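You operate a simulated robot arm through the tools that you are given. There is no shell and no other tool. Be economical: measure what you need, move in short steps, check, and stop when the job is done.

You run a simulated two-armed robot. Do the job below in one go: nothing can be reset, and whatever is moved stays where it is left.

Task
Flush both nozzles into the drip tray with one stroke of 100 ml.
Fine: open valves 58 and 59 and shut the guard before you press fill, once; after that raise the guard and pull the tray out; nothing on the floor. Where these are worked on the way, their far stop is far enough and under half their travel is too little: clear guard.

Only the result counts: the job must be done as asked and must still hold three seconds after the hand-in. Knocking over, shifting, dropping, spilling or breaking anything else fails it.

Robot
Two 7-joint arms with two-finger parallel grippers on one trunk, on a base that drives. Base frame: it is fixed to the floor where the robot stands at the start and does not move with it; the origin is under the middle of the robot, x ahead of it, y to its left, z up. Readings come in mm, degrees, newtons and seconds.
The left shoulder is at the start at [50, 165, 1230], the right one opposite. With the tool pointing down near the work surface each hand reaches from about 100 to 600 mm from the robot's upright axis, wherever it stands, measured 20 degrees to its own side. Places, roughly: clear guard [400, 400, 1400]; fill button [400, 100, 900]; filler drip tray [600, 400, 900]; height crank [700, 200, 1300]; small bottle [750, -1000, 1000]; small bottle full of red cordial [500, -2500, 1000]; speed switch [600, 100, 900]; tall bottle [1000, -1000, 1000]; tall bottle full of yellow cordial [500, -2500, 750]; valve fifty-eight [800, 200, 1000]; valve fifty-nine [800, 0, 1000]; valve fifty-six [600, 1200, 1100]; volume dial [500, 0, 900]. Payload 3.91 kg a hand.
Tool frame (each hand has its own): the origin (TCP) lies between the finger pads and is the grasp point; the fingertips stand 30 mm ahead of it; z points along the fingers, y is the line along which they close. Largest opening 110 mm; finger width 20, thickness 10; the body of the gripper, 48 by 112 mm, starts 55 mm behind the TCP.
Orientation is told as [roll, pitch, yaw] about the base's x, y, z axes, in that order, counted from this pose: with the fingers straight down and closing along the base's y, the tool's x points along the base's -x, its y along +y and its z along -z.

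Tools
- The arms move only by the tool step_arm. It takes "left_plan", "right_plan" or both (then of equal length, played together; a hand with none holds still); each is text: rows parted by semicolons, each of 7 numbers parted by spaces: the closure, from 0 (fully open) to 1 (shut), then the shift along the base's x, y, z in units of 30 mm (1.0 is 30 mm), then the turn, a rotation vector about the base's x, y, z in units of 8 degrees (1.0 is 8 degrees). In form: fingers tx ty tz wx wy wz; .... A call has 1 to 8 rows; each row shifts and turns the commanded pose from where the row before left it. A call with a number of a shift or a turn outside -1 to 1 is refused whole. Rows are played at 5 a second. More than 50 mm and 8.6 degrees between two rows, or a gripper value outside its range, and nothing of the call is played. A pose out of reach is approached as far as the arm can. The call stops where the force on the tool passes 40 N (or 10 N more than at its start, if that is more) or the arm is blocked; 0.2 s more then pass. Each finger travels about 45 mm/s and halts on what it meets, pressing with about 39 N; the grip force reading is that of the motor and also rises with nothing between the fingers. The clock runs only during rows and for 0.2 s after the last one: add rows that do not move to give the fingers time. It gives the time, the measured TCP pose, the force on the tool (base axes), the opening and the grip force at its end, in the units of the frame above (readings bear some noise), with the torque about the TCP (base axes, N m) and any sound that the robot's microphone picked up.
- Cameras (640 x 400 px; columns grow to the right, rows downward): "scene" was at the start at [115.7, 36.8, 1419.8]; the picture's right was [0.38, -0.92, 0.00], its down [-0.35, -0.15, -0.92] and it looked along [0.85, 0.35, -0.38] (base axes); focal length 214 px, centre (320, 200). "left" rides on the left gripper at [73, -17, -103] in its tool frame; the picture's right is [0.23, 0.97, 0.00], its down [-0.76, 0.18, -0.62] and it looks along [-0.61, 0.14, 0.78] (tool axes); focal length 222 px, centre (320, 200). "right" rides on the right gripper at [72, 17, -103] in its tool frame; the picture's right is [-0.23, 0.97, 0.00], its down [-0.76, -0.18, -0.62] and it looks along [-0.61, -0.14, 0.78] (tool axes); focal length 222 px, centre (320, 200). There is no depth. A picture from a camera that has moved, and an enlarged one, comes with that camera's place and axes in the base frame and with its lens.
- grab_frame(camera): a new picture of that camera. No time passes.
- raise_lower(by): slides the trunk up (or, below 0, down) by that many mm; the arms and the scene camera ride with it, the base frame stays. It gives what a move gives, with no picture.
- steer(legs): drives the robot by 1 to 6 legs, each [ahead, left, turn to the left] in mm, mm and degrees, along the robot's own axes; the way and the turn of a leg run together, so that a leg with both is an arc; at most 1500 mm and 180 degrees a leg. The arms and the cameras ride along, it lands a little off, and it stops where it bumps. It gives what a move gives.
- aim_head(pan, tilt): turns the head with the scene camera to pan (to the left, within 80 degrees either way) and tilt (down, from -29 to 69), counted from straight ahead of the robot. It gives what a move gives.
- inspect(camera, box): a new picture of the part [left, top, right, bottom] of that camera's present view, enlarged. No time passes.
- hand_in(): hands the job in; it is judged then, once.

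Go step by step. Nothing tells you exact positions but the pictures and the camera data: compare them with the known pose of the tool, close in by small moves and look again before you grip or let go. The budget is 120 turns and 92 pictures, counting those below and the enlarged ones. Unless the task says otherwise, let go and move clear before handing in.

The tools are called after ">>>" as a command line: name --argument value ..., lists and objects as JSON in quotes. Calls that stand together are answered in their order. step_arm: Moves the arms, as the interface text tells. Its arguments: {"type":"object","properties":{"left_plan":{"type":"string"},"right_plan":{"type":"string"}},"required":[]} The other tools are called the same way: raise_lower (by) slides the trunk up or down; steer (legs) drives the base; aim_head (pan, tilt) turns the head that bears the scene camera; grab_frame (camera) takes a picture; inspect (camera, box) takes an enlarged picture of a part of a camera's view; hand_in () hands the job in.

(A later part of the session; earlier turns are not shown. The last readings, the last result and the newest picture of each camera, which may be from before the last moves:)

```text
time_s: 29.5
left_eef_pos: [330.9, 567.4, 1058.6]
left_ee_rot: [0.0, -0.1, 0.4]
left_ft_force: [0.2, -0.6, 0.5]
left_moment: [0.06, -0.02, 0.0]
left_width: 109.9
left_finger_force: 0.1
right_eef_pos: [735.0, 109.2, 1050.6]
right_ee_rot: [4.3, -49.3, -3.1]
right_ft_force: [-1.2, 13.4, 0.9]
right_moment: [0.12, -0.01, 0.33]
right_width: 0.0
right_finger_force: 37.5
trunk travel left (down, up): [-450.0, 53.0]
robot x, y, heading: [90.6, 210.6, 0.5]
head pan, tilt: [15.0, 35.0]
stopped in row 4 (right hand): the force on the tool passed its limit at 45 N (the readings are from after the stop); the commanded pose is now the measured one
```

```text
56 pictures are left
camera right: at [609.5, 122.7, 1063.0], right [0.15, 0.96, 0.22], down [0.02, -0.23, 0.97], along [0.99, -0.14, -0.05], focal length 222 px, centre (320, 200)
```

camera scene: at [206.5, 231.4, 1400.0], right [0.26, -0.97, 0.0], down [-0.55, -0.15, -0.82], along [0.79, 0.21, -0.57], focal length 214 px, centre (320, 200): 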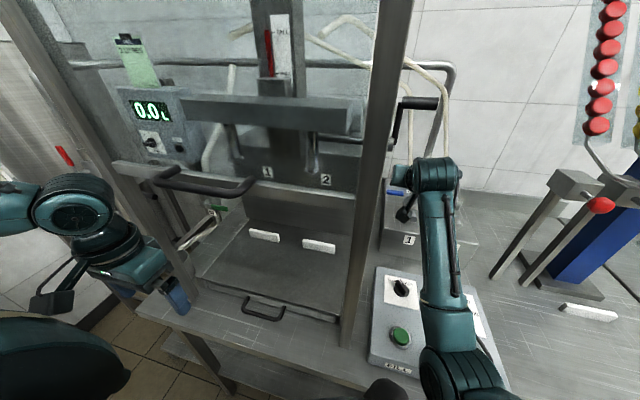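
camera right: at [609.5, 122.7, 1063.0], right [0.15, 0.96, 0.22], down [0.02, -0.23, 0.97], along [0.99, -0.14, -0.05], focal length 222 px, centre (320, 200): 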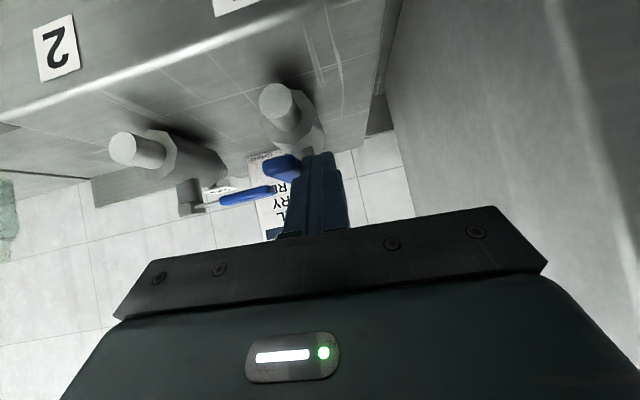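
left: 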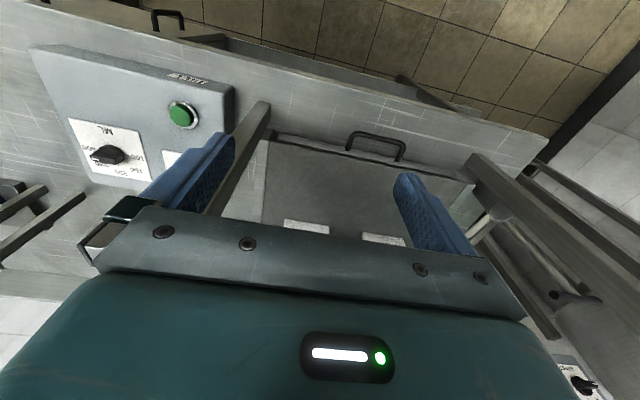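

Valve 58 is at its open stop. I'll lift off and move above the end of lever 59 (about [808, 28, 1031]).

>>> step_arm --right_plan "1 0 0.4 0.3 0 0.2 0;1 0 0.1 1 0 0.3 0;1 0 -0.8 1 0 0 0;1 0.8 -0.9 0.4 0 0 0;1 0.9 -0.8 0 0 0 0;1 0.9 -0.7 0 0 0 0;1 0.5 0 0 0 0 0"

>>> grab_frame --camera "right"

```text
time_s: 31.1
left_eef_pos: [331.5, 568.3, 1057.8]
left_ee_rot: [-0.1, -0.1, 0.4]
left_ft_force: [0.4, 0.2, 0.2]
left_moment: [-0.01, -0.03, -0.02]
left_width: 110.0
left_finger_force: 0.1
right_eef_pos: [831.8, 23.8, 1127.9]
right_ee_rot: [3.5, -45.3, -3.1]
right_ft_force: [-0.2, -0.7, -0.8]
right_moment: [0.0, -0.03, -0.01]
right_width: 0.1
right_finger_force: 37.7
trunk travel left (down, up): [-450.0, 53.0]
robot x, y, heading: [91.8, 206.4, 0.5]
head pan, tilt: [15.0, 35.0]
```

```text
55 pictures are left
camera right: at [706.8, 38.2, 1149.8], right [0.17, 0.96, 0.2], down [0.09, -0.22, 0.97], along [0.98, -0.15, -0.12], focal length 222 px, centre (320, 200)
```

right: 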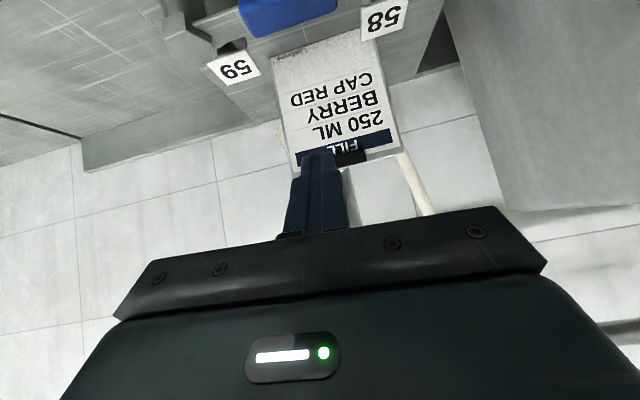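

>>> step_arm --right_plan "1 0 0.1 -1 0 0 0;1 0 0 -0.8 0 0 0"

>>> grab_frame --camera "right"

```text
time_s: 31.7
left_eef_pos: [330.8, 567.7, 1057.6]
left_ee_rot: [0.0, -0.1, 0.5]
left_ft_force: [-0.4, 0.6, 0.1]
left_moment: [0.02, 0.04, -0.01]
left_width: 110.1
left_finger_force: 0.0
right_eef_pos: [831.9, 27.6, 1072.5]
right_ee_rot: [3.5, -45.3, -3.0]
right_ft_force: [-0.4, 0.3, 0.6]
right_moment: [-0.01, -0.01, 0.03]
right_width: 0.1
right_finger_force: 38.4
trunk travel left (down, up): [-450.0, 53.0]
robot x, y, heading: [92.4, 206.1, 0.6]
head pan, tilt: [15.0, 35.0]
```

```text
54 pictures are left
camera right: at [706.3, 42.9, 1094.0], right [0.17, 0.96, 0.2], down [0.09, -0.22, 0.97], along [0.98, -0.15, -0.12], focal length 222 px, centre (320, 200)
```

right: 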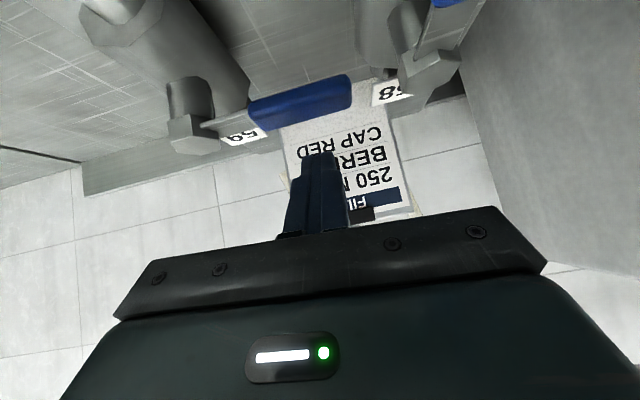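

>>> step_arm --right_plan "1 0 0 -0.6 0 0 0;1 0 0 -0.5 0 0 0;1 -0.6 0 0 0 0 0;1 -0.6 0 0 0 0 0;1 -0.5 -0.1 0.1 0 0 0;1 -0.5 -0.3 0.1 0 0 0;1 -0.4 -0.4 0.1 0 0 0;1 -0.3 -0.4 0.1 0 0 0"

>>> grab_frame --camera "right"

```text
time_s: 33.5
left_eef_pos: [329.8, 567.5, 1059.1]
left_ee_rot: [0.0, 0.0, 0.5]
left_ft_force: [-0.3, -0.2, -0.5]
left_moment: [-0.01, 0.04, 0.01]
left_width: 110.0
left_finger_force: 0.0
right_eef_pos: [742.1, -8.0, 1055.3]
right_ee_rot: [3.5, -45.3, -3.1]
right_ft_force: [-0.1, 0.2, -0.4]
right_moment: [0.0, 0.0, -0.01]
right_width: 0.0
right_finger_force: 37.7
trunk travel left (down, up): [-450.0, 53.0]
robot x, y, heading: [89.5, 211.7, 0.5]
head pan, tilt: [15.0, 35.0]
```

```text
53 pictures are left
camera right: at [617.8, 6.1, 1076.6], right [0.17, 0.96, 0.2], down [0.09, -0.22, 0.97], along [0.98, -0.15, -0.12], focal length 222 px, centre (320, 200)
```

right: 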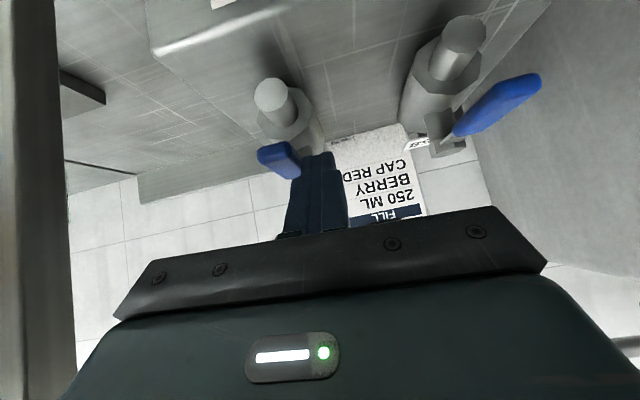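

>>> step_arm --right_plan "1 0 -0.5 0 0 0 0;1 0 -0.5 0 0 0 0;1 0 -0.4 0 0 0 0;1 0 -0.3 0 0 0 0"

>>> grab_frame --camera "right"

```text
time_s: 34.0
left_eef_pos: [329.5, 569.3, 1057.4]
left_ee_rot: [0.0, -0.1, 0.7]
left_ft_force: [-0.2, -0.4, 1.0]
left_moment: [0.07, 0.01, 0.04]
left_width: 109.8
left_finger_force: 0.1
right_eef_pos: [741.2, -12.3, 1056.7]
right_ee_rot: [5.1, -45.1, -2.1]
right_ft_force: [-1.2, 14.4, 2.3]
right_moment: [0.25, 0.0, 0.02]
right_width: 0.2
right_finger_force: 37.7
trunk travel left (down, up): [-450.0, 53.0]
robot x, y, heading: [90.3, 209.4, 0.6]
head pan, tilt: [15.0, 35.0]
stopped in row 2 (right hand): the force on the tool passed its limit at 47 N (the readings are from after the stop); the commanded pose is now the measured one
```

```text
52 pictures are left
camera right: at [616.9, -1.8, 1077.4], right [0.13, 0.97, 0.22], down [0.1, -0.24, 0.97], along [0.99, -0.11, -0.13], focal length 222 px, centre (320, 200)
```

right: 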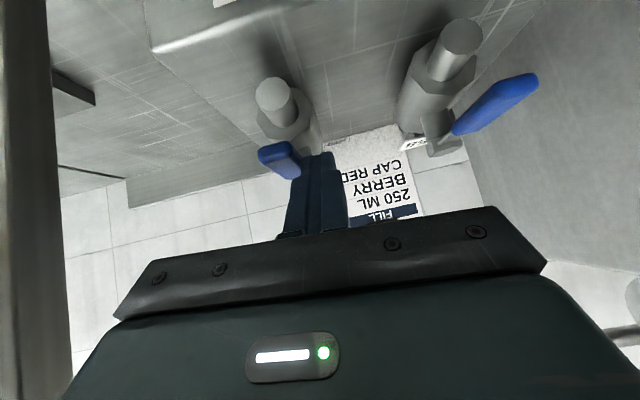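

Both valves are open at their stops. Next the volume dial: I lift the hand off and bring it upright above the box to read the dial.

>>> step_arm --right_plan "1 0 0.4 0.4 0 0 0;1 0 0.1 1 0 0 0;1 -0.9 0 0.4 0 0.9 0;1 -0.9 0 0 0 0.9 0;1 -0.9 0 0 0 0.9 0;1 -0.9 0 0 0 0.9 0;0.3 -0.9 0 0 0 0.9 0;0 -0.9 0 0 -0.5 0.9 0"

>>> step_arm --right_plan "0 -1 0 0 0 0 0;0 -1 0 0 0 0.2 0.3;0 -0.5 0 0 0 0 0"

>>> inspect --camera "right" --box '[240, 60, 480, 240]'

```text
time_s: 35.8
left_eef_pos: [329.3, 569.0, 1058.5]
left_ee_rot: [-0.1, -0.1, 0.5]
left_ft_force: [0.9, 0.5, 0.9]
left_moment: [-0.03, 0.0, 0.01]
left_width: 110.1
left_finger_force: 0.1
right_eef_pos: [581.9, 0.4, 1108.4]
right_ee_rot: [-1.1, -1.8, -1.4]
right_ft_force: [0.8, 0.4, -0.9]
right_moment: [0.0, 0.0, 0.04]
right_width: 49.4
right_finger_force: 0.1
trunk travel left (down, up): [-450.0, 53.0]
robot x, y, heading: [89.4, 204.8, 0.4]
head pan, tilt: [15.0, 35.0]
```

```text
time_s: 36.6
left_eef_pos: [330.0, 569.7, 1056.8]
left_ee_rot: [0.1, -0.1, 0.5]
left_ft_force: [0.3, -0.5, -0.2]
left_moment: [-0.04, -0.03, 0.0]
left_width: 110.0
left_finger_force: 0.1
right_eef_pos: [505.9, -2.2, 1108.0]
right_ee_rot: [-1.0, -0.3, 1.2]
right_ft_force: [0.0, -0.5, -0.2]
right_moment: [-0.06, 0.01, 0.01]
right_width: 109.9
right_finger_force: 0.0
trunk travel left (down, up): [-450.0, 53.0]
robot x, y, heading: [90.1, 208.6, 0.3]
head pan, tilt: [15.0, 35.0]
```

```text
2.22 times, centred on (360, 150) of right
camera zoom: at [431.9, 12.6, 1211.0], right [0.21, 0.98, -0.02], down [0.76, -0.15, 0.63], along [0.61, -0.14, -0.78], focal length 494 px, centre (231, 311)
```

zoom: 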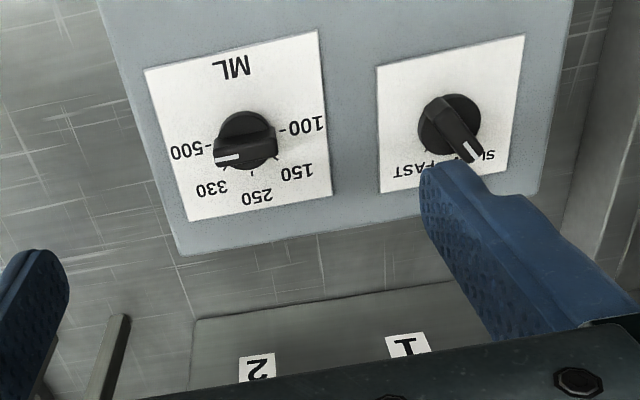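

The dial points at 500, the bar lying along y, centre about [535, -4]; it needs a 180° turn counter-clockwise to 100. I'll turn the wrist -90° above it so the fingers close along x.

>>> step_arm --right_plan "0 0.5 0 0 0 0 -1;0 0.5 0 0 0 0 -1;0 0 0 0 0 0 -1;0 0 0 0 0 0 -1;0 0 0 0 0 0 -1;0 0 0 0 0 0 -1;0 0 0 0 0 0 -1;0 0 0 0 0 0 -1"

>>> step_arm --right_plan "0 0 0 0 0 0 -1;0 0 0 0 0 0 -1;0 0 0 0 0 0 -1;0.2 0 0 0 0 0 -0.4;0.4 0 0 0 0 0 0"

>>> grab_frame --camera "right"

```text
time_s: 38.4
left_eef_pos: [330.0, 568.3, 1056.5]
left_ee_rot: [0.0, -0.2, 0.5]
left_ft_force: [0.2, -0.1, -0.6]
left_moment: [-0.03, 0.01, -0.01]
left_width: 110.1
left_finger_force: 0.1
right_eef_pos: [536.6, -0.0, 1109.2]
right_ee_rot: [-1.0, -0.3, -63.2]
right_ft_force: [0.4, 0.6, -0.4]
right_moment: [-0.01, 0.0, -0.04]
right_width: 110.0
right_finger_force: 0.0
trunk travel left (down, up): [-450.0, 53.0]
robot x, y, heading: [90.7, 206.9, 0.4]
head pan, tilt: [15.0, 35.0]
```

```text
time_s: 39.6
left_eef_pos: [330.0, 569.0, 1058.3]
left_ee_rot: [0.0, -0.1, 0.5]
left_ft_force: [0.2, 1.1, 0.6]
left_moment: [0.01, 0.02, 0.02]
left_width: 110.2
left_finger_force: 0.1
right_eef_pos: [535.5, -1.6, 1108.5]
right_ee_rot: [-1.0, -0.4, -90.2]
right_ft_force: [0.4, 0.5, -0.7]
right_moment: [0.01, 0.03, -0.01]
right_width: 66.0
right_finger_force: 0.1
trunk travel left (down, up): [-450.0, 53.0]
robot x, y, heading: [88.2, 207.4, 0.5]
head pan, tilt: [15.0, 35.0]
```

```text
50 pictures are left
camera right: at [554.2, 69.6, 1210.4], right [0.97, -0.23, -0.02], down [-0.17, -0.76, 0.63], along [-0.16, -0.61, -0.78], focal length 222 px, centre (320, 200)
```

right: 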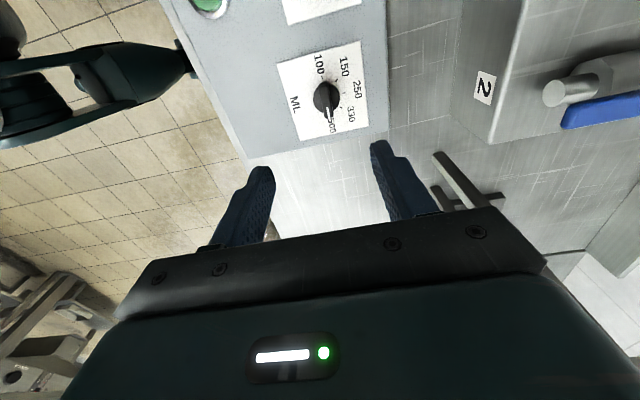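

Dial centre is about [539, -4, 910]. Descending with the fingers opened to ~45 mm around the bar.

>>> step_arm --right_plan "0.55 0.1 -0.1 -1 0.1 0 0;0.55 0 0 -1 0 0 0;0.55 0 0 -1 0 0 0;0.55 0 0 -1 0 0 0;0.55 0 0 -1 0 0 0"

>>> grab_frame --camera "right"

>>> grab_frame --camera "scene"

```text
time_s: 40.8
left_eef_pos: [330.8, 569.1, 1057.5]
left_ee_rot: [0.0, -0.1, 0.5]
left_ft_force: [-1.1, -0.6, -0.5]
left_moment: [-0.02, -0.01, 0.01]
left_width: 109.6
left_finger_force: 0.1
right_eef_pos: [539.7, -3.7, 959.6]
right_ee_rot: [-0.9, 0.5, -90.1]
right_ft_force: [-0.6, -0.3, 0.0]
right_moment: [-0.01, -0.01, 0.02]
right_width: 49.4
right_finger_force: 0.1
trunk travel left (down, up): [-450.0, 53.0]
robot x, y, heading: [92.0, 205.4, 0.6]
head pan, tilt: [15.0, 35.0]
```

```text
49 pictures are left
camera right: at [558.5, 64.5, 1061.6], right [0.97, -0.23, -0.02], down [-0.17, -0.77, 0.62], along [-0.15, -0.6, -0.79], focal length 222 px, centre (320, 200)
```

right: 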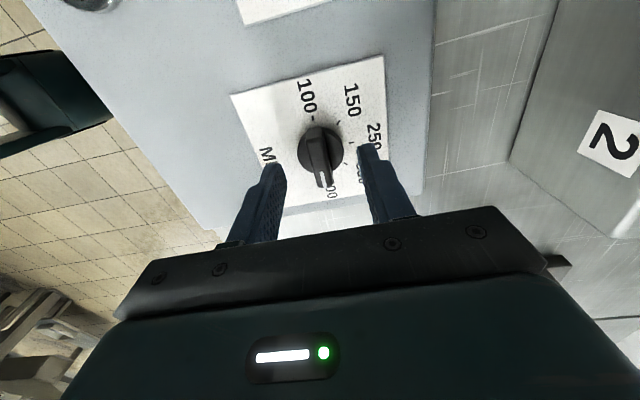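

```text
48 pictures are left
camera scene: at [205.9, 233.1, 1400.1], right [0.27, -0.96, 0.0], down [-0.55, -0.15, -0.82], along [0.79, 0.22, -0.57], focal length 214 px, centre (320, 200)
```

scene: 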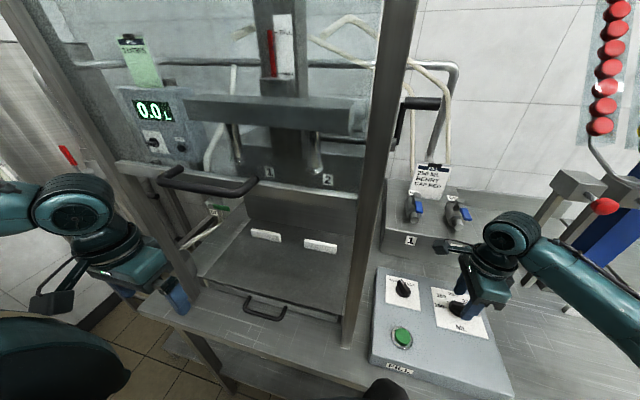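

Well centred. Down a little more and close on the bar.

>>> step_arm --right_plan "0.55 0 0 -0.3 0 0 0;0.55 0 0 -0.2 0 0 0;0.8 0 0 0 0 0 0;1 0 0 0 0 0 0;1 0 0 0 0 0 0;1 0 0 0 0 0 0"

>>> inspect --camera "right" --box '[220, 60, 430, 240]'

```text
time_s: 42.2
left_eef_pos: [329.6, 569.1, 1058.1]
left_ee_rot: [0.0, -0.2, 0.5]
left_ft_force: [-0.2, -0.8, -0.4]
left_moment: [0.0, -0.04, 0.02]
left_width: 109.9
left_finger_force: 0.2
right_eef_pos: [540.2, -3.3, 943.7]
right_ee_rot: [-0.9, 0.5, -90.2]
right_ft_force: [1.5, 0.3, -2.6]
right_moment: [-0.04, -0.92, 0.03]
right_width: 12.1
right_finger_force: 44.6
trunk travel left (down, up): [-450.0, 53.0]
robot x, y, heading: [92.1, 207.4, 0.3]
head pan, tilt: [15.0, 35.0]
```

```text
2.22 times, centred on (325, 150) of right
camera zoom: at [558.4, 65.3, 1046.9], right [0.97, -0.23, -0.02], down [-0.17, -0.77, 0.62], along [-0.15, -0.6, -0.79], focal length 494 px, centre (309, 311)
```

zoom: 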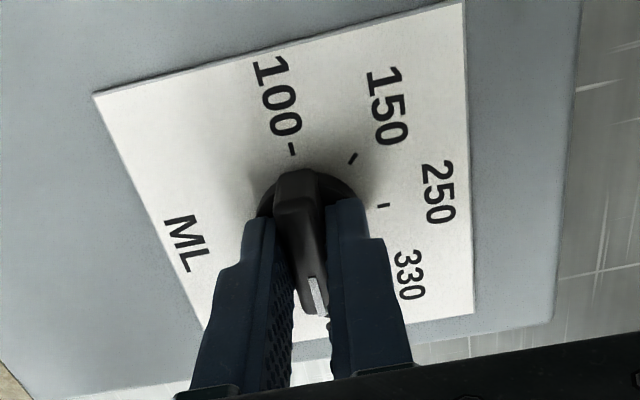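

The bar is held (12 mm). Turning counter-clockwise in steps.

>>> step_arm --right_plan "1 0 0 0 0 0 1;1 0 0 0 0 0 1;1 0 0 0 0 0 1;1 0 0 0 0 0 1;1 0 0 0 0 0 1;1 0 0 0 0 0 1"

>>> inspect --camera "right" --box '[220, 60, 430, 240]'

```text
time_s: 43.6
left_eef_pos: [330.9, 569.4, 1057.9]
left_ee_rot: [0.0, -0.1, 0.4]
left_ft_force: [0.2, 0.3, 0.6]
left_moment: [0.03, 0.0, -0.01]
left_width: 109.9
left_finger_force: 0.0
right_eef_pos: [541.8, -5.1, 944.8]
right_ee_rot: [-0.8, 0.4, -41.9]
right_ft_force: [8.2, 2.3, 6.1]
right_moment: [1.23, -0.14, 0.02]
right_width: 11.9
right_finger_force: 45.2
trunk travel left (down, up): [-450.0, 53.0]
robot x, y, heading: [88.7, 209.2, 0.1]
head pan, tilt: [15.0, 35.0]
```

```text
2.22 times, centred on (325, 150) of right
camera zoom: at [498.5, 55.4, 1046.9], right [0.82, 0.57, -0.02], down [0.46, -0.64, 0.62], along [0.34, -0.51, -0.79], focal length 494 px, centre (309, 311)
```

zoom: 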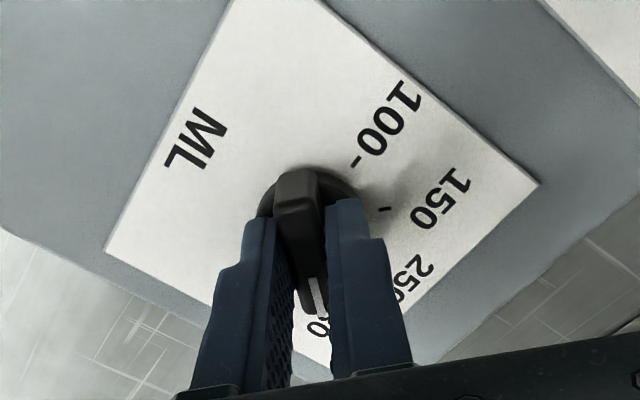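

Turning well. Continue eight rows, then eight more.

>>> step_arm --right_plan "1 0 0 0 0 0 1;1 0 0 0 0 0 1;1 0 0 0 0 0 1;1 0 0 0 0 0 1;1 0 0 0 0 0 1;1 0 0 0 0 0 1;1 0 0 0 0 0 1;1 0 0 0 0 0 1"

>>> step_arm --right_plan "1 0 0 0 0 0 1;1 0 0 0 0 0 1;1 0 0 0 0 0 1;1 0 0 0 0 0 1;1 0 0 0 0 0 1;1 0 0 0 0 0 1;1 0 0 0 0 0 1;1 0 0 0 0 0 1"

>>> inspect --camera "right" --box '[220, 60, 430, 240]'

```text
time_s: 45.4
left_eef_pos: [329.7, 570.1, 1057.1]
left_ee_rot: [0.0, -0.1, 0.4]
left_ft_force: [0.9, -0.2, 0.0]
left_moment: [0.04, 0.01, -0.01]
left_width: 109.9
left_finger_force: 0.0
right_eef_pos: [539.2, -4.6, 942.7]
right_ee_rot: [-1.0, 0.6, 22.1]
right_ft_force: [13.4, 4.0, 8.8]
right_moment: [0.85, 0.06, -0.02]
right_width: 11.9
right_finger_force: 44.9
trunk travel left (down, up): [-450.0, 53.0]
robot x, y, heading: [96.7, 202.6, 0.6]
head pan, tilt: [15.0, 35.0]
```

```text
time_s: 47.2
left_eef_pos: [329.8, 569.9, 1057.7]
left_ee_rot: [-0.1, 0.0, 0.4]
left_ft_force: [-0.2, -0.9, 0.2]
left_moment: [0.01, 0.04, -0.01]
left_width: 110.0
left_finger_force: 0.0
right_eef_pos: [540.9, -4.3, 943.4]
right_ee_rot: [-1.1, 0.5, 86.0]
right_ft_force: [17.5, -1.5, 17.9]
right_moment: [1.25, 0.4, -0.01]
right_width: 12.2
right_finger_force: 45.0
trunk travel left (down, up): [-450.0, 53.0]
robot x, y, heading: [96.8, 205.7, 0.2]
head pan, tilt: [15.0, 35.0]
```

```text
2.22 times, centred on (325, 150) of right
camera zoom: at [515.1, -76.8, 1046.7], right [-0.96, 0.29, -0.02], down [0.22, 0.75, 0.62], along [0.2, 0.59, -0.78], focal length 494 px, centre (309, 311)
```

zoom: 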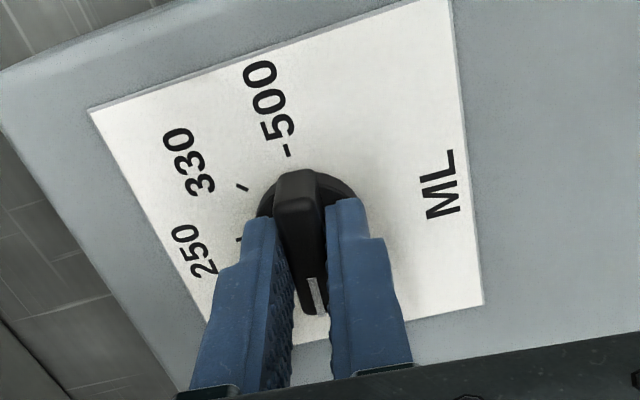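

Almost at 100; a final half-row, then release and lift straight up.

>>> step_arm --right_plan "1 0 0 0 0 0 0.5;0.8 0 0 0 0 0 0;0.55 0 0 0 0 0 0;0.45 0 0 0 0 0 0;0.45 0 0 0.5 0 0 0;0.45 0 0 1 0 0 0;0.45 0 0 1 0 0 0;0.45 0 0 1 0 0 0"

>>> inspect --camera "right" --box '[220, 40, 430, 220]'

```text
time_s: 49.0
left_eef_pos: [329.7, 569.0, 1056.6]
left_ee_rot: [0.0, -0.1, 0.5]
left_ft_force: [0.9, 0.3, 0.5]
left_moment: [0.01, -0.01, 0.04]
left_width: 110.0
left_finger_force: 0.1
right_eef_pos: [537.5, -6.0, 1047.2]
right_ee_rot: [-1.0, 0.5, 90.1]
right_ft_force: [-0.7, 0.5, -0.3]
right_moment: [0.04, -0.02, -0.02]
right_width: 60.6
right_finger_force: 0.0
trunk travel left (down, up): [-450.0, 53.0]
robot x, y, heading: [87.8, 207.5, 0.2]
head pan, tilt: [15.0, 35.0]
```

```text
2.22 times, centred on (325, 130) of right
camera zoom: at [518.6, -79.4, 1151.5], right [-0.97, 0.23, -0.02], down [0.17, 0.77, 0.62], along [0.15, 0.6, -0.79], focal length 494 px, centre (309, 356)
```

zoom: 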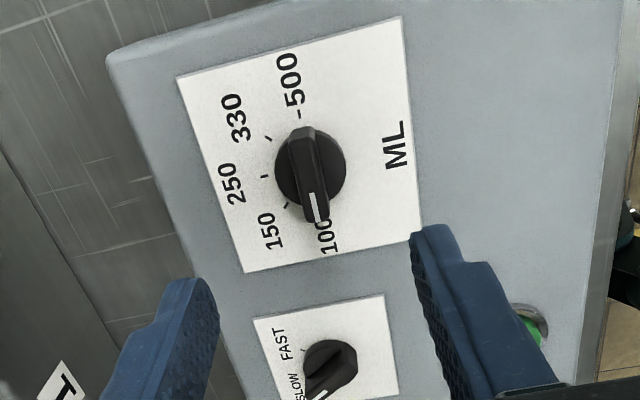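

The dial reads 100. I'll back the base 120 mm for room, then look at the guard handle.

>>> step_arm --right_plan "0.7 0 0 1 0 0 -1;1 0 0 1 0 0 -1;1 0 0 1 0 0 -1;1 0 0 0 0 0 -1;1 0 0 0 0 0 -1;1 0 0 0 0 0 -1;1 0 0 0 0 0 -1;1 0 0 0 0 0 -1"

>>> steer --legs '[[-120, 0, 0]]'

>>> aim_head --pan 28 --tilt 28

>>> grab_frame --camera "scene"

>>> grab_frame --camera "left"

```text
time_s: 50.8
left_eef_pos: [330.0, 569.8, 1057.6]
left_ee_rot: [0.1, 0.0, 0.5]
left_ft_force: [-0.5, 0.2, 0.6]
left_moment: [-0.03, -0.02, 0.0]
left_width: 110.3
left_finger_force: 0.1
right_eef_pos: [541.2, -5.5, 1138.4]
right_ee_rot: [-1.1, 0.5, 25.7]
right_ft_force: [0.2, -0.3, 0.2]
right_moment: [0.01, 0.03, -0.01]
right_width: 0.0
right_finger_force: 37.8
trunk travel left (down, up): [-450.0, 53.0]
robot x, y, heading: [92.8, 209.3, 0.1]
head pan, tilt: [15.0, 35.0]
```

```text
time_s: 52.1
left_eef_pos: [208.6, 568.9, 1056.5]
left_ee_rot: [0.0, -0.1, 0.7]
left_ft_force: [-0.4, 0.2, -0.1]
left_moment: [0.01, -0.01, -0.03]
left_width: 110.0
left_finger_force: 0.0
right_eef_pos: [419.4, -5.2, 1139.0]
right_ee_rot: [-1.1, 0.5, 26.1]
right_ft_force: [-0.3, -0.3, -1.5]
right_moment: [0.01, -0.01, 0.01]
right_width: 0.2
right_finger_force: 38.4
trunk travel left (down, up): [-450.0, 53.0]
robot x, y, heading: [-25.5, 206.0, 0.6]
head pan, tilt: [15.0, 35.0]
```

```text
time_s: 52.8
left_eef_pos: [209.5, 568.6, 1056.4]
left_ee_rot: [-0.1, -0.1, 0.7]
left_ft_force: [0.0, -0.5, -0.6]
left_moment: [0.0, 0.04, -0.01]
left_width: 109.7
left_finger_force: 0.0
right_eef_pos: [420.5, -4.7, 1139.4]
right_ee_rot: [-1.1, 0.5, 26.0]
right_ft_force: [-0.3, 0.0, -0.7]
right_moment: [-0.03, 0.0, -0.03]
right_width: 0.0
right_finger_force: 37.8
trunk travel left (down, up): [-450.0, 53.0]
robot x, y, heading: [-29.2, 205.1, 0.7]
head pan, tilt: [28.0, 28.0]
```

```text
43 pictures are left
camera scene: at [81.5, 252.4, 1411.0], right [0.48, -0.88, 0.0], down [-0.41, -0.22, -0.88], along [0.78, 0.42, -0.47], focal length 214 px, centre (320, 200)
```

scene: 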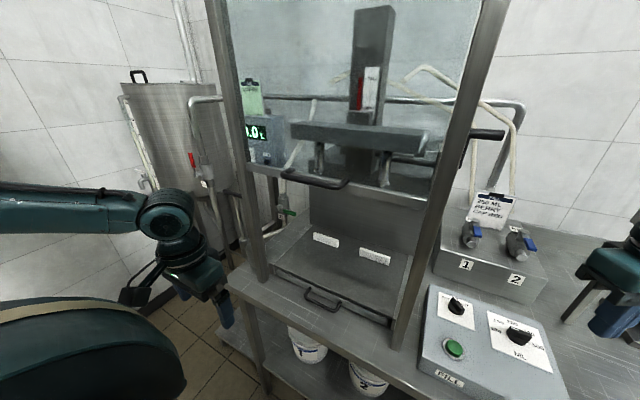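

```text
42 pictures are left
camera left: at [137.7, 551.0, 1160.3], right [-0.24, 0.97, 0.0], down [0.76, 0.19, 0.62], along [0.61, 0.15, -0.78], focal length 222 px, centre (320, 200)
```

left: 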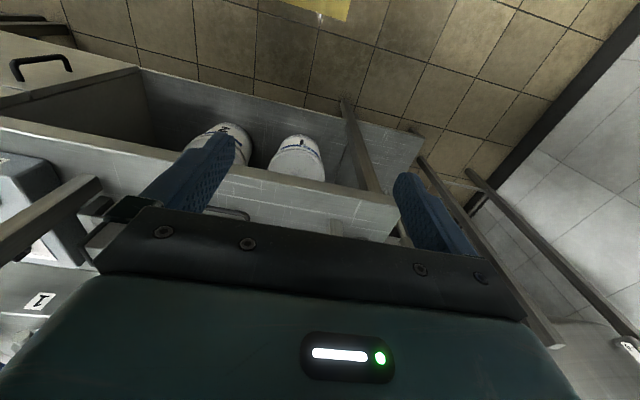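

Clear view: guard handle bar is at about [393, 430, 1258], guard plane x≈420. I need more room for a horizontal left tool, so I back up another 150 mm, then start turning the left tool forward.

>>> steer --legs '[[-150, 0, 0]]'

>>> step_arm --left_plan "0.4 0 -0.4 0.8 0 -1 0;0.4 0.3 -0.4 0.8 0 -1 0;0.4 0.3 -0.4 0.8 0 -1 0;0.4 0.3 -0.4 0.8 0 -1 0;0.4 0.3 -0.4 0.8 0 -1 0;0.4 0.3 -0.4 0.8 0 -1 0;0.4 0.3 -0.4 0.8 0 -1 0;0.4 0.3 -0.4 0.8 0 -1 0"

```text
time_s: 54.2
left_eef_pos: [60.7, 568.0, 1056.1]
left_ee_rot: [0.0, 0.0, 0.7]
left_ft_force: [-0.5, -0.4, -0.1]
left_moment: [-0.01, -0.04, -0.02]
left_width: 110.1
left_finger_force: 0.0
right_eef_pos: [273.1, -7.5, 1140.4]
right_ee_rot: [-1.0, 0.5, 26.1]
right_ft_force: [-0.4, 0.1, -0.4]
right_moment: [0.01, 0.01, 0.03]
right_width: 0.0
right_finger_force: 37.4
trunk travel left (down, up): [-450.0, 53.0]
robot x, y, heading: [-177.6, 205.7, 0.5]
head pan, tilt: [28.0, 28.0]
```

```text
time_s: 56.0
left_eef_pos: [198.8, 520.3, 1289.8]
left_ee_rot: [-1.6, -64.2, 1.6]
left_ft_force: [-0.3, -0.5, -0.9]
left_moment: [0.02, -0.02, -0.01]
left_width: 66.1
left_finger_force: 0.2
left hand out of reach, approached as far as the arm can: row 1, 2, 3, 4, 5, 6, 7, 8
right_eef_pos: [272.3, -7.8, 1139.7]
right_ee_rot: [-1.0, 0.7, 26.0]
right_ft_force: [-0.2, -0.1, -0.1]
right_moment: [0.01, -0.02, -0.02]
right_width: 0.1
right_finger_force: 37.7
trunk travel left (down, up): [-450.0, 53.0]
robot x, y, heading: [-174.4, 207.3, 0.5]
head pan, tilt: [28.0, 28.0]
```

Pitch is -64 and the hand is ahead of its command; I'll go forward while finishing the pitch and then roll.

>>> step_arm --left_plan "0.4 1 -0.4 0 0 -1 0;0.4 1 -0.4 0 0 -1 0;0.4 1 -0.4 0 0 -1 0;0.4 1 -0.4 0 1 0 0;0.4 0.8 -0.4 0 1 0 0;0.4 0.5 -0.2 0 1 0 0;0.4 0 0 0 1 0 0;0.4 0 0 0 1 0 0"

>>> step_arm --left_plan "0.4 0 0 0 1 0 0;0.4 0 0 0 1 0 0;0.4 0 0 0 1 0 0;0.4 0 0 0 1 0 0;0.4 0 0 0 1 0 0;0.4 0 0 0 1 0 0;0.4 0 0 0 0.2 0 0"

>>> grab_frame --camera "scene"

>>> grab_frame --camera "left"

```text
time_s: 57.8
left_eef_pos: [355.7, 454.4, 1289.9]
left_ee_rot: [87.6, -50.6, -87.0]
left_ft_force: [0.8, -2.1, 2.1]
left_moment: [-0.12, -0.07, 0.0]
left_width: 66.0
left_finger_force: 0.0
right_eef_pos: [272.8, -6.3, 1140.0]
right_ee_rot: [-1.0, 0.6, 26.2]
right_ft_force: [0.1, -0.9, -0.2]
right_moment: [0.0, -0.02, 0.0]
right_width: 0.0
right_finger_force: 37.1
trunk travel left (down, up): [-450.0, 53.0]
robot x, y, heading: [-172.6, 206.3, 0.5]
head pan, tilt: [28.0, 28.0]
```

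```text
time_s: 59.4
left_eef_pos: [355.6, 453.9, 1290.6]
left_ee_rot: [89.9, -0.9, -88.1]
left_ft_force: [0.5, 0.5, 0.4]
left_moment: [0.0, 0.02, -0.04]
left_width: 66.2
left_finger_force: 0.1
right_eef_pos: [273.8, -6.6, 1138.4]
right_ee_rot: [-0.9, 0.4, 26.2]
right_ft_force: [-0.2, 0.8, -0.5]
right_moment: [0.0, -0.03, 0.02]
right_width: 0.0
right_finger_force: 37.9
trunk travel left (down, up): [-450.0, 53.0]
robot x, y, heading: [-176.0, 209.6, 0.6]
head pan, tilt: [28.0, 28.0]
```

```text
41 pictures are left
camera scene: at [-66.3, 251.1, 1411.0], right [0.48, -0.88, 0.0], down [-0.41, -0.22, -0.88], along [0.78, 0.42, -0.47], focal length 214 px, centre (320, 200)
```

scene: 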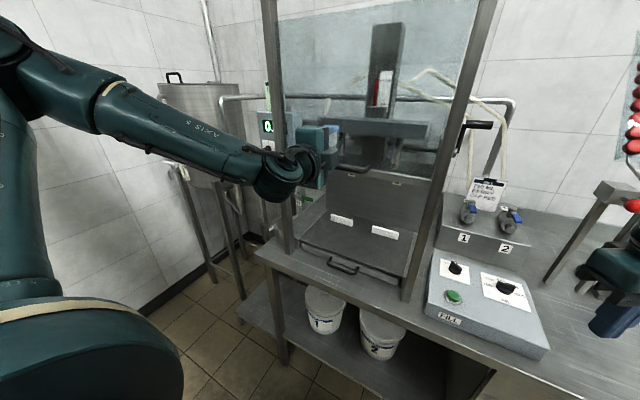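

```text
40 pictures are left
camera left: at [250.6, 523.7, 1271.9], right [-0.01, 0.24, 0.97], down [-0.6, -0.78, 0.19], along [0.8, -0.58, 0.15], focal length 222 px, centre (320, 200)
```

left: 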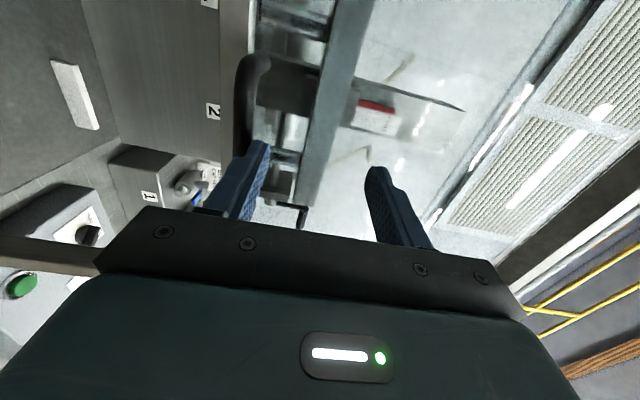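

The handle is ~45 mm below my grip line. I retract slightly, lower, and look again.

>>> step_arm --left_plan "0.4 -0.8 -0.3 0 0 0 0;0.4 0 -0.3 -0.7 0 0 0;0.4 0 0 -0.7 0 0 0"

>>> grab_frame --camera "left"

```text
time_s: 60.2
left_eef_pos: [332.1, 438.3, 1247.9]
left_ee_rot: [89.8, -1.1, -88.1]
left_ft_force: [-0.5, -0.6, 0.7]
left_moment: [-0.01, 0.02, 0.01]
left_width: 66.1
left_finger_force: 0.1
right_eef_pos: [273.3, -6.5, 1138.4]
right_ee_rot: [-1.0, 0.5, 26.1]
right_ft_force: [0.3, 1.3, 0.3]
right_moment: [0.0, -0.02, 0.02]
right_width: 0.0
right_finger_force: 37.8
trunk travel left (down, up): [-450.0, 53.0]
robot x, y, heading: [-179.8, 200.5, 0.6]
head pan, tilt: [28.0, 28.0]
```

```text
39 pictures are left
camera left: at [226.8, 506.6, 1229.1], right [-0.01, 0.25, 0.97], down [-0.6, -0.78, 0.19], along [0.8, -0.58, 0.15], focal length 222 px, centre (320, 200)
```

left: 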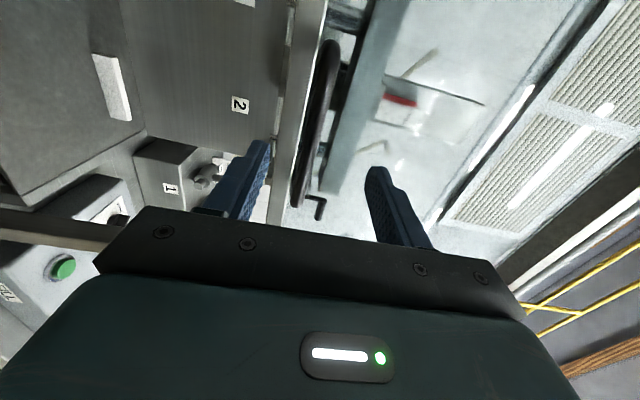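

The bar lies between the fingers. Forward 38 mm, slightly lower, then close.

>>> step_arm --left_plan "0.4 0.6 0 -0.25 0 0 0;0.4 0.7 0 0 0 0 0;0.7 0 0 0 0 0 0;1 0 0 0 0 0 0;1 0 0 0 0 0 0;1 0 0 0 0 0 0;1 0 0 0 0 0 0"

>>> grab_frame --camera "left"

```text
time_s: 61.8
left_eef_pos: [371.9, 437.3, 1241.1]
left_ee_rot: [89.8, -0.9, -88.1]
left_ft_force: [0.5, 0.8, -2.8]
left_moment: [0.77, 0.03, -0.12]
left_width: 11.5
left_finger_force: 44.8
right_eef_pos: [272.8, -7.5, 1138.9]
right_ee_rot: [-1.0, 0.5, 26.1]
right_ft_force: [-0.4, 0.7, -0.3]
right_moment: [-0.01, 0.01, -0.02]
right_width: 0.0
right_finger_force: 38.0
trunk travel left (down, up): [-450.0, 53.0]
robot x, y, heading: [-178.5, 205.7, 0.6]
head pan, tilt: [28.0, 28.0]
```

```text
38 pictures are left
camera left: at [266.4, 505.5, 1223.1], right [-0.01, 0.24, 0.97], down [-0.6, -0.78, 0.19], along [0.8, -0.58, 0.15], focal length 222 px, centre (320, 200)
```

left: 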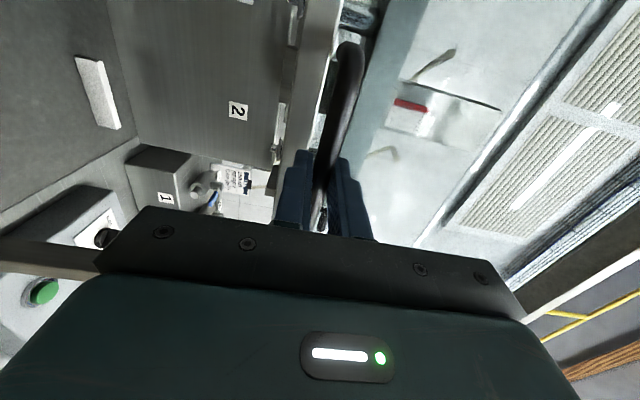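

Handle gripped (11.5 mm). Pull the guard down.

>>> step_arm --left_plan "1 0 0 -0.6 0 0 0;1 0 0 -0.8 0 0 0;1 0 0 -0.8 0 0 0;1 0 0 -0.8 0 0 0;1 0 0 -0.8 0 0 0;1 0 0 -0.8 0 0 0"

>>> grab_frame --camera "scene"

```text
time_s: 63.2
left_eef_pos: [371.4, 437.4, 1100.9]
left_ee_rot: [89.9, -0.9, -88.3]
left_ft_force: [-3.8, -10.1, 1.6]
left_moment: [0.83, -0.03, 0.95]
left_width: 11.5
left_finger_force: 45.4
right_eef_pos: [273.1, -7.3, 1137.6]
right_ee_rot: [-0.9, 0.5, 26.1]
right_ft_force: [0.0, 0.2, -0.8]
right_moment: [-0.01, -0.01, -0.04]
right_width: 0.0
right_finger_force: 37.9
trunk travel left (down, up): [-450.0, 53.0]
robot x, y, heading: [-174.8, 209.7, 0.5]
head pan, tilt: [28.0, 28.0]
```

```text
37 pictures are left
camera scene: at [-67.1, 249.3, 1411.1], right [0.48, -0.88, 0.0], down [-0.41, -0.22, -0.88], along [0.78, 0.42, -0.47], focal length 214 px, centre (320, 200)
```

scene: 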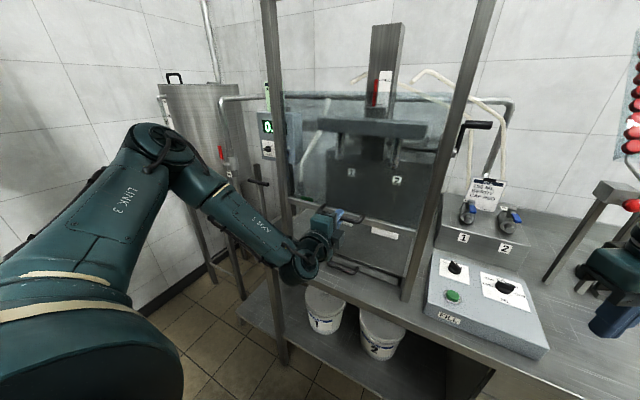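

The guard comes down with it. Continue until it meets its stop.

>>> step_arm --left_plan "1 0 0 -0.8 0 0 0;1 0 0 -0.8 0 0 0;1 0 0 -0.8 0 0 0;1 0 0 -0.8 0 0 0;1 0 0 -0.6 0 0 0;1 0 0 -0.5 0 0 0;1 0 0 -0.4 0 0 0;1 0 0 -0.4 0 0 0"

>>> grab_frame --camera "scene"

```text
time_s: 65.0
left_eef_pos: [353.6, 481.8, 1046.7]
left_ee_rot: [90.1, -1.0, -88.7]
left_ft_force: [16.0, -30.6, 2.6]
left_moment: [0.9, -0.12, -0.72]
left_width: 11.9
left_finger_force: 45.0
left hand out of reach, approached as far as the arm can: row 2, 3, 4, 5, 6, 7, 8
right_eef_pos: [274.0, -11.2, 1137.3]
right_ee_rot: [-0.8, 0.5, 26.1]
right_ft_force: [0.6, -0.5, 0.7]
right_moment: [-0.01, 0.0, 0.0]
right_width: 0.0
right_finger_force: 37.3
trunk travel left (down, up): [-450.0, 53.0]
robot x, y, heading: [-175.5, 203.5, 0.5]
head pan, tilt: [28.0, 28.0]
```

```text
36 pictures are left
camera scene: at [-64.3, 246.2, 1411.0], right [0.48, -0.88, 0.0], down [-0.41, -0.22, -0.88], along [0.77, 0.42, -0.47], focal length 214 px, centre (320, 200)
```

scene: 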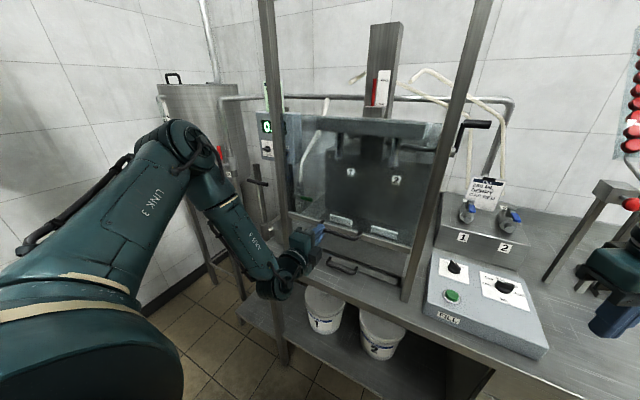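

The arm ran out of reach and slid along the handle. I'll release, back off, and see whether the guard stays.

>>> step_arm --left_plan "0.5 0 0 0 0 0 0;0.4 0 0 0 0 0 0;0.4 -0.4 0 0.3 0 0 0;0.4 -1 0 0.5 0 0 0;0.4 -0.8 0 0.8 0 0 0;0.4 0 0 1 0 0 0;0.4 0 0 1 0 0 0"

>>> grab_frame --camera "scene"

```text
time_s: 66.6
left_eef_pos: [286.1, 491.5, 1151.5]
left_ee_rot: [90.0, -1.0, -88.2]
left_ft_force: [-0.5, 0.2, -0.5]
left_moment: [0.03, -0.02, 0.02]
left_width: 66.0
left_finger_force: 0.1
right_eef_pos: [273.1, -7.7, 1138.8]
right_ee_rot: [-1.0, 0.5, 26.1]
right_ft_force: [0.8, -0.1, -0.9]
right_moment: [0.02, -0.02, 0.0]
right_width: 0.0
right_finger_force: 37.7
trunk travel left (down, up): [-450.0, 53.0]
robot x, y, heading: [-175.5, 205.9, 0.7]
head pan, tilt: [28.0, 28.0]
```

```text
35 pictures are left
camera scene: at [-66.8, 251.1, 1411.1], right [0.48, -0.88, 0.0], down [-0.41, -0.22, -0.88], along [0.78, 0.42, -0.47], focal length 214 px, centre (320, 200)
```

scene: 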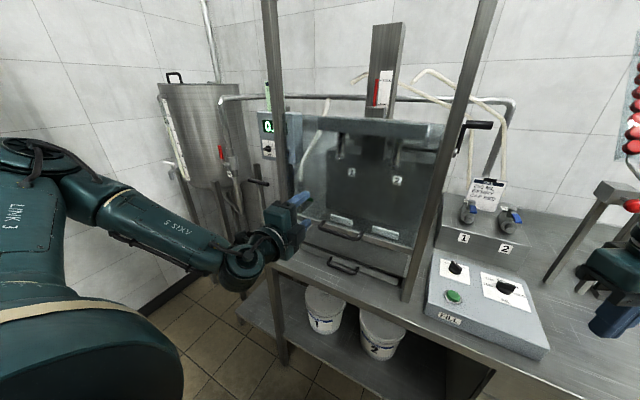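

The guard stays where left, handle near z 1049. I'll lower the trunk 200 mm so the left arm has its range, then regrip.

>>> raise_lower --by -200

>>> step_arm --left_plan "0.4 0 -0.5 0.8 0 0 0;0.4 0 -0.6 0.8 0 0 0;0.4 0 -0.6 0.8 0 0 0;0.4 0.5 0 0.8 0 0 0;0.4 0.8 0 0 0 0 0"

>>> grab_frame --camera "left"

```text
time_s: 68.8
left_eef_pos: [287.9, 489.8, 948.9]
left_ee_rot: [89.9, -1.2, -88.1]
left_ft_force: [0.1, 0.0, -0.6]
left_moment: [0.02, -0.03, 0.01]
left_width: 66.0
left_finger_force: 0.1
right_eef_pos: [273.4, -7.1, 938.0]
right_ee_rot: [-1.1, 0.5, 26.0]
right_ft_force: [0.3, -0.2, 0.0]
right_moment: [0.01, 0.04, -0.01]
right_width: 0.1
right_finger_force: 37.7
trunk travel left (down, up): [-250.0, 253.0]
robot x, y, heading: [-176.2, 209.6, 0.8]
head pan, tilt: [28.0, 28.0]
```

```text
time_s: 70.0
left_eef_pos: [329.9, 437.8, 1045.7]
left_ee_rot: [89.8, -1.1, -88.1]
left_ft_force: [0.1, -0.5, -0.4]
left_moment: [-0.01, 0.0, 0.0]
left_width: 66.1
left_finger_force: 0.1
left hand out of reach, approached as far as the arm can: row 3
right_eef_pos: [273.9, -6.0, 938.4]
right_ee_rot: [-1.0, 0.5, 26.1]
right_ft_force: [0.7, 0.7, 0.4]
right_moment: [-0.01, 0.0, -0.02]
right_width: 0.0
right_finger_force: 37.9
trunk travel left (down, up): [-250.0, 253.0]
robot x, y, heading: [-175.8, 209.6, 0.7]
head pan, tilt: [28.0, 28.0]
```

```text
34 pictures are left
camera left: at [224.9, 506.6, 1027.4], right [-0.01, 0.25, 0.97], down [-0.6, -0.78, 0.19], along [0.8, -0.58, 0.15], focal length 222 px, centre (320, 200)
```

left: 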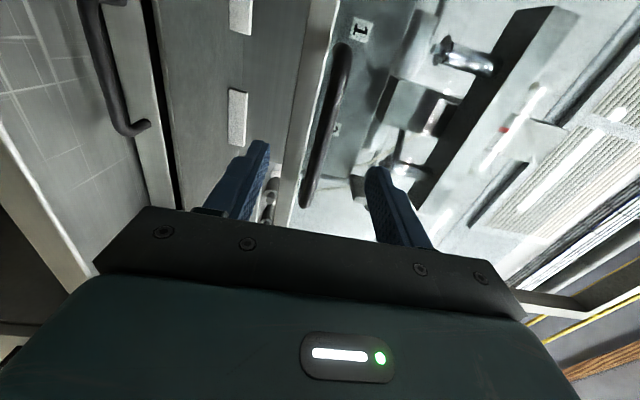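

Aligned again. Forward, grip, then lower.

>>> step_arm --left_plan "0.4 0.7 0 0 0 0 0;0.5 0.7 0 0 0 0 0;0.8 0 0 0 0 0 0;1 0 0 0 0 0 0;1 0 0 0 0 0 0;1 0 0 0 0 0 0"

>>> step_arm --left_plan "1 0 0 -0.6 0 0 0;1 0 0 -0.6 0 0 0;1 0 0 -0.6 0 0 0;1 0 0 -0.5 0 0 0;1 0 0 -0.5 0 0 0;1 0 0 -0.5 0 0 0;1 0 0 -0.4 0 0 0;1 0 0 -0.4 0 0 0"

>>> grab_frame --camera "scene"

```text
time_s: 71.3
left_eef_pos: [372.5, 440.4, 1045.3]
left_ee_rot: [90.0, -1.0, -88.1]
left_ft_force: [2.9, 0.8, 1.9]
left_moment: [0.75, -0.08, -0.09]
left_width: 11.9
left_finger_force: 45.2
right_eef_pos: [273.8, -6.6, 939.1]
right_ee_rot: [-1.0, 0.4, 26.2]
right_ft_force: [0.1, 0.2, -0.4]
right_moment: [-0.01, 0.02, 0.05]
right_width: 0.0
right_finger_force: 37.9
trunk travel left (down, up): [-250.0, 253.0]
robot x, y, heading: [-172.2, 206.0, 0.4]
head pan, tilt: [28.0, 28.0]
```

```text
time_s: 73.2
left_eef_pos: [372.5, 440.1, 929.3]
left_ee_rot: [91.0, -1.2, -87.9]
left_ft_force: [14.7, 17.8, 25.4]
left_moment: [0.82, -0.22, -0.74]
left_width: 11.6
left_finger_force: 44.9
right_eef_pos: [273.6, -5.9, 940.2]
right_ee_rot: [-1.0, 0.5, 26.1]
right_ft_force: [0.1, 0.4, -0.3]
right_moment: [-0.01, 0.01, -0.01]
right_width: 0.1
right_finger_force: 37.2
trunk travel left (down, up): [-250.0, 253.0]
robot x, y, heading: [-177.5, 205.9, 0.5]
head pan, tilt: [28.0, 28.0]
```

```text
33 pictures are left
camera scene: at [-66.7, 251.8, 1211.6], right [0.48, -0.88, 0.0], down [-0.41, -0.23, -0.88], along [0.78, 0.42, -0.47], focal length 214 px, centre (320, 200)
```

scene: 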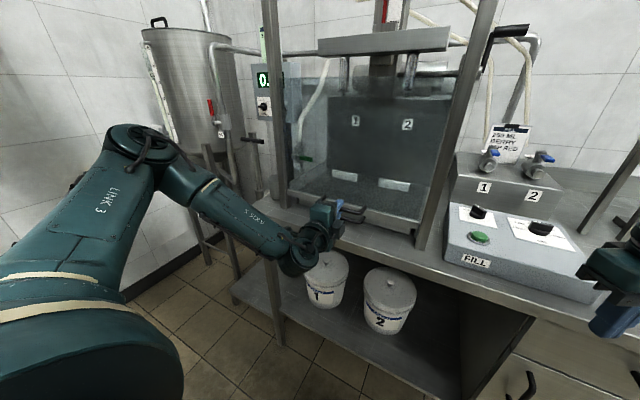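

>>> step_arm --left_plan "1 0 0 -0.3 0 0 0;1 0 0 -0.3 0 0 0;1 0 0 -0.3 0 0 0"

>>> inspect --camera "scene" --box '[240, 80, 500, 300]'

```text
time_s: 73.5
left_eef_pos: [371.9, 440.4, 929.6]
left_ee_rot: [92.1, -1.1, -87.9]
left_ft_force: [-9.9, 2.1, 8.6]
left_moment: [0.91, -0.13, -0.22]
left_width: 11.3
left_finger_force: 45.3
right_eef_pos: [272.4, -5.8, 939.2]
right_ee_rot: [-1.0, 0.6, 26.2]
right_ft_force: [-0.3, -0.1, 0.2]
right_moment: [-0.01, -0.03, 0.0]
right_width: 0.0
right_finger_force: 37.7
trunk travel left (down, up): [-250.0, 253.0]
robot x, y, heading: [-176.1, 206.4, 0.6]
head pan, tilt: [28.0, 28.0]
stopped in row 1 (left hand): the force on the tool passed its limit at 48 N (the readings are from after the stop); the commanded pose is now the measured one
```

```text
1.82 times, centred on (370, 190) of scene
camera zoom: at [-67.9, 251.0, 1210.8], right [0.48, -0.88, 0.0], down [-0.41, -0.22, -0.88], along [0.78, 0.42, -0.47], focal length 390 px, centre (229, 218)
```

zoom: 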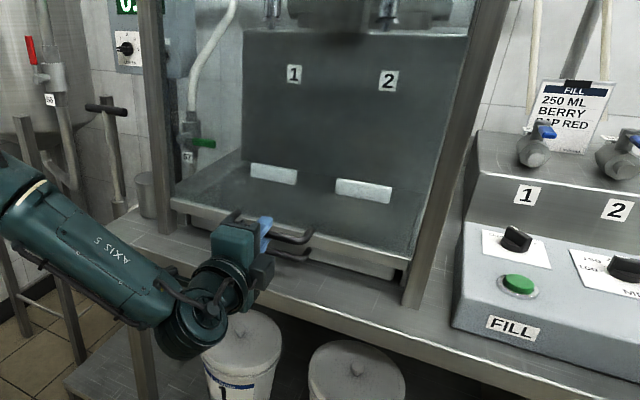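

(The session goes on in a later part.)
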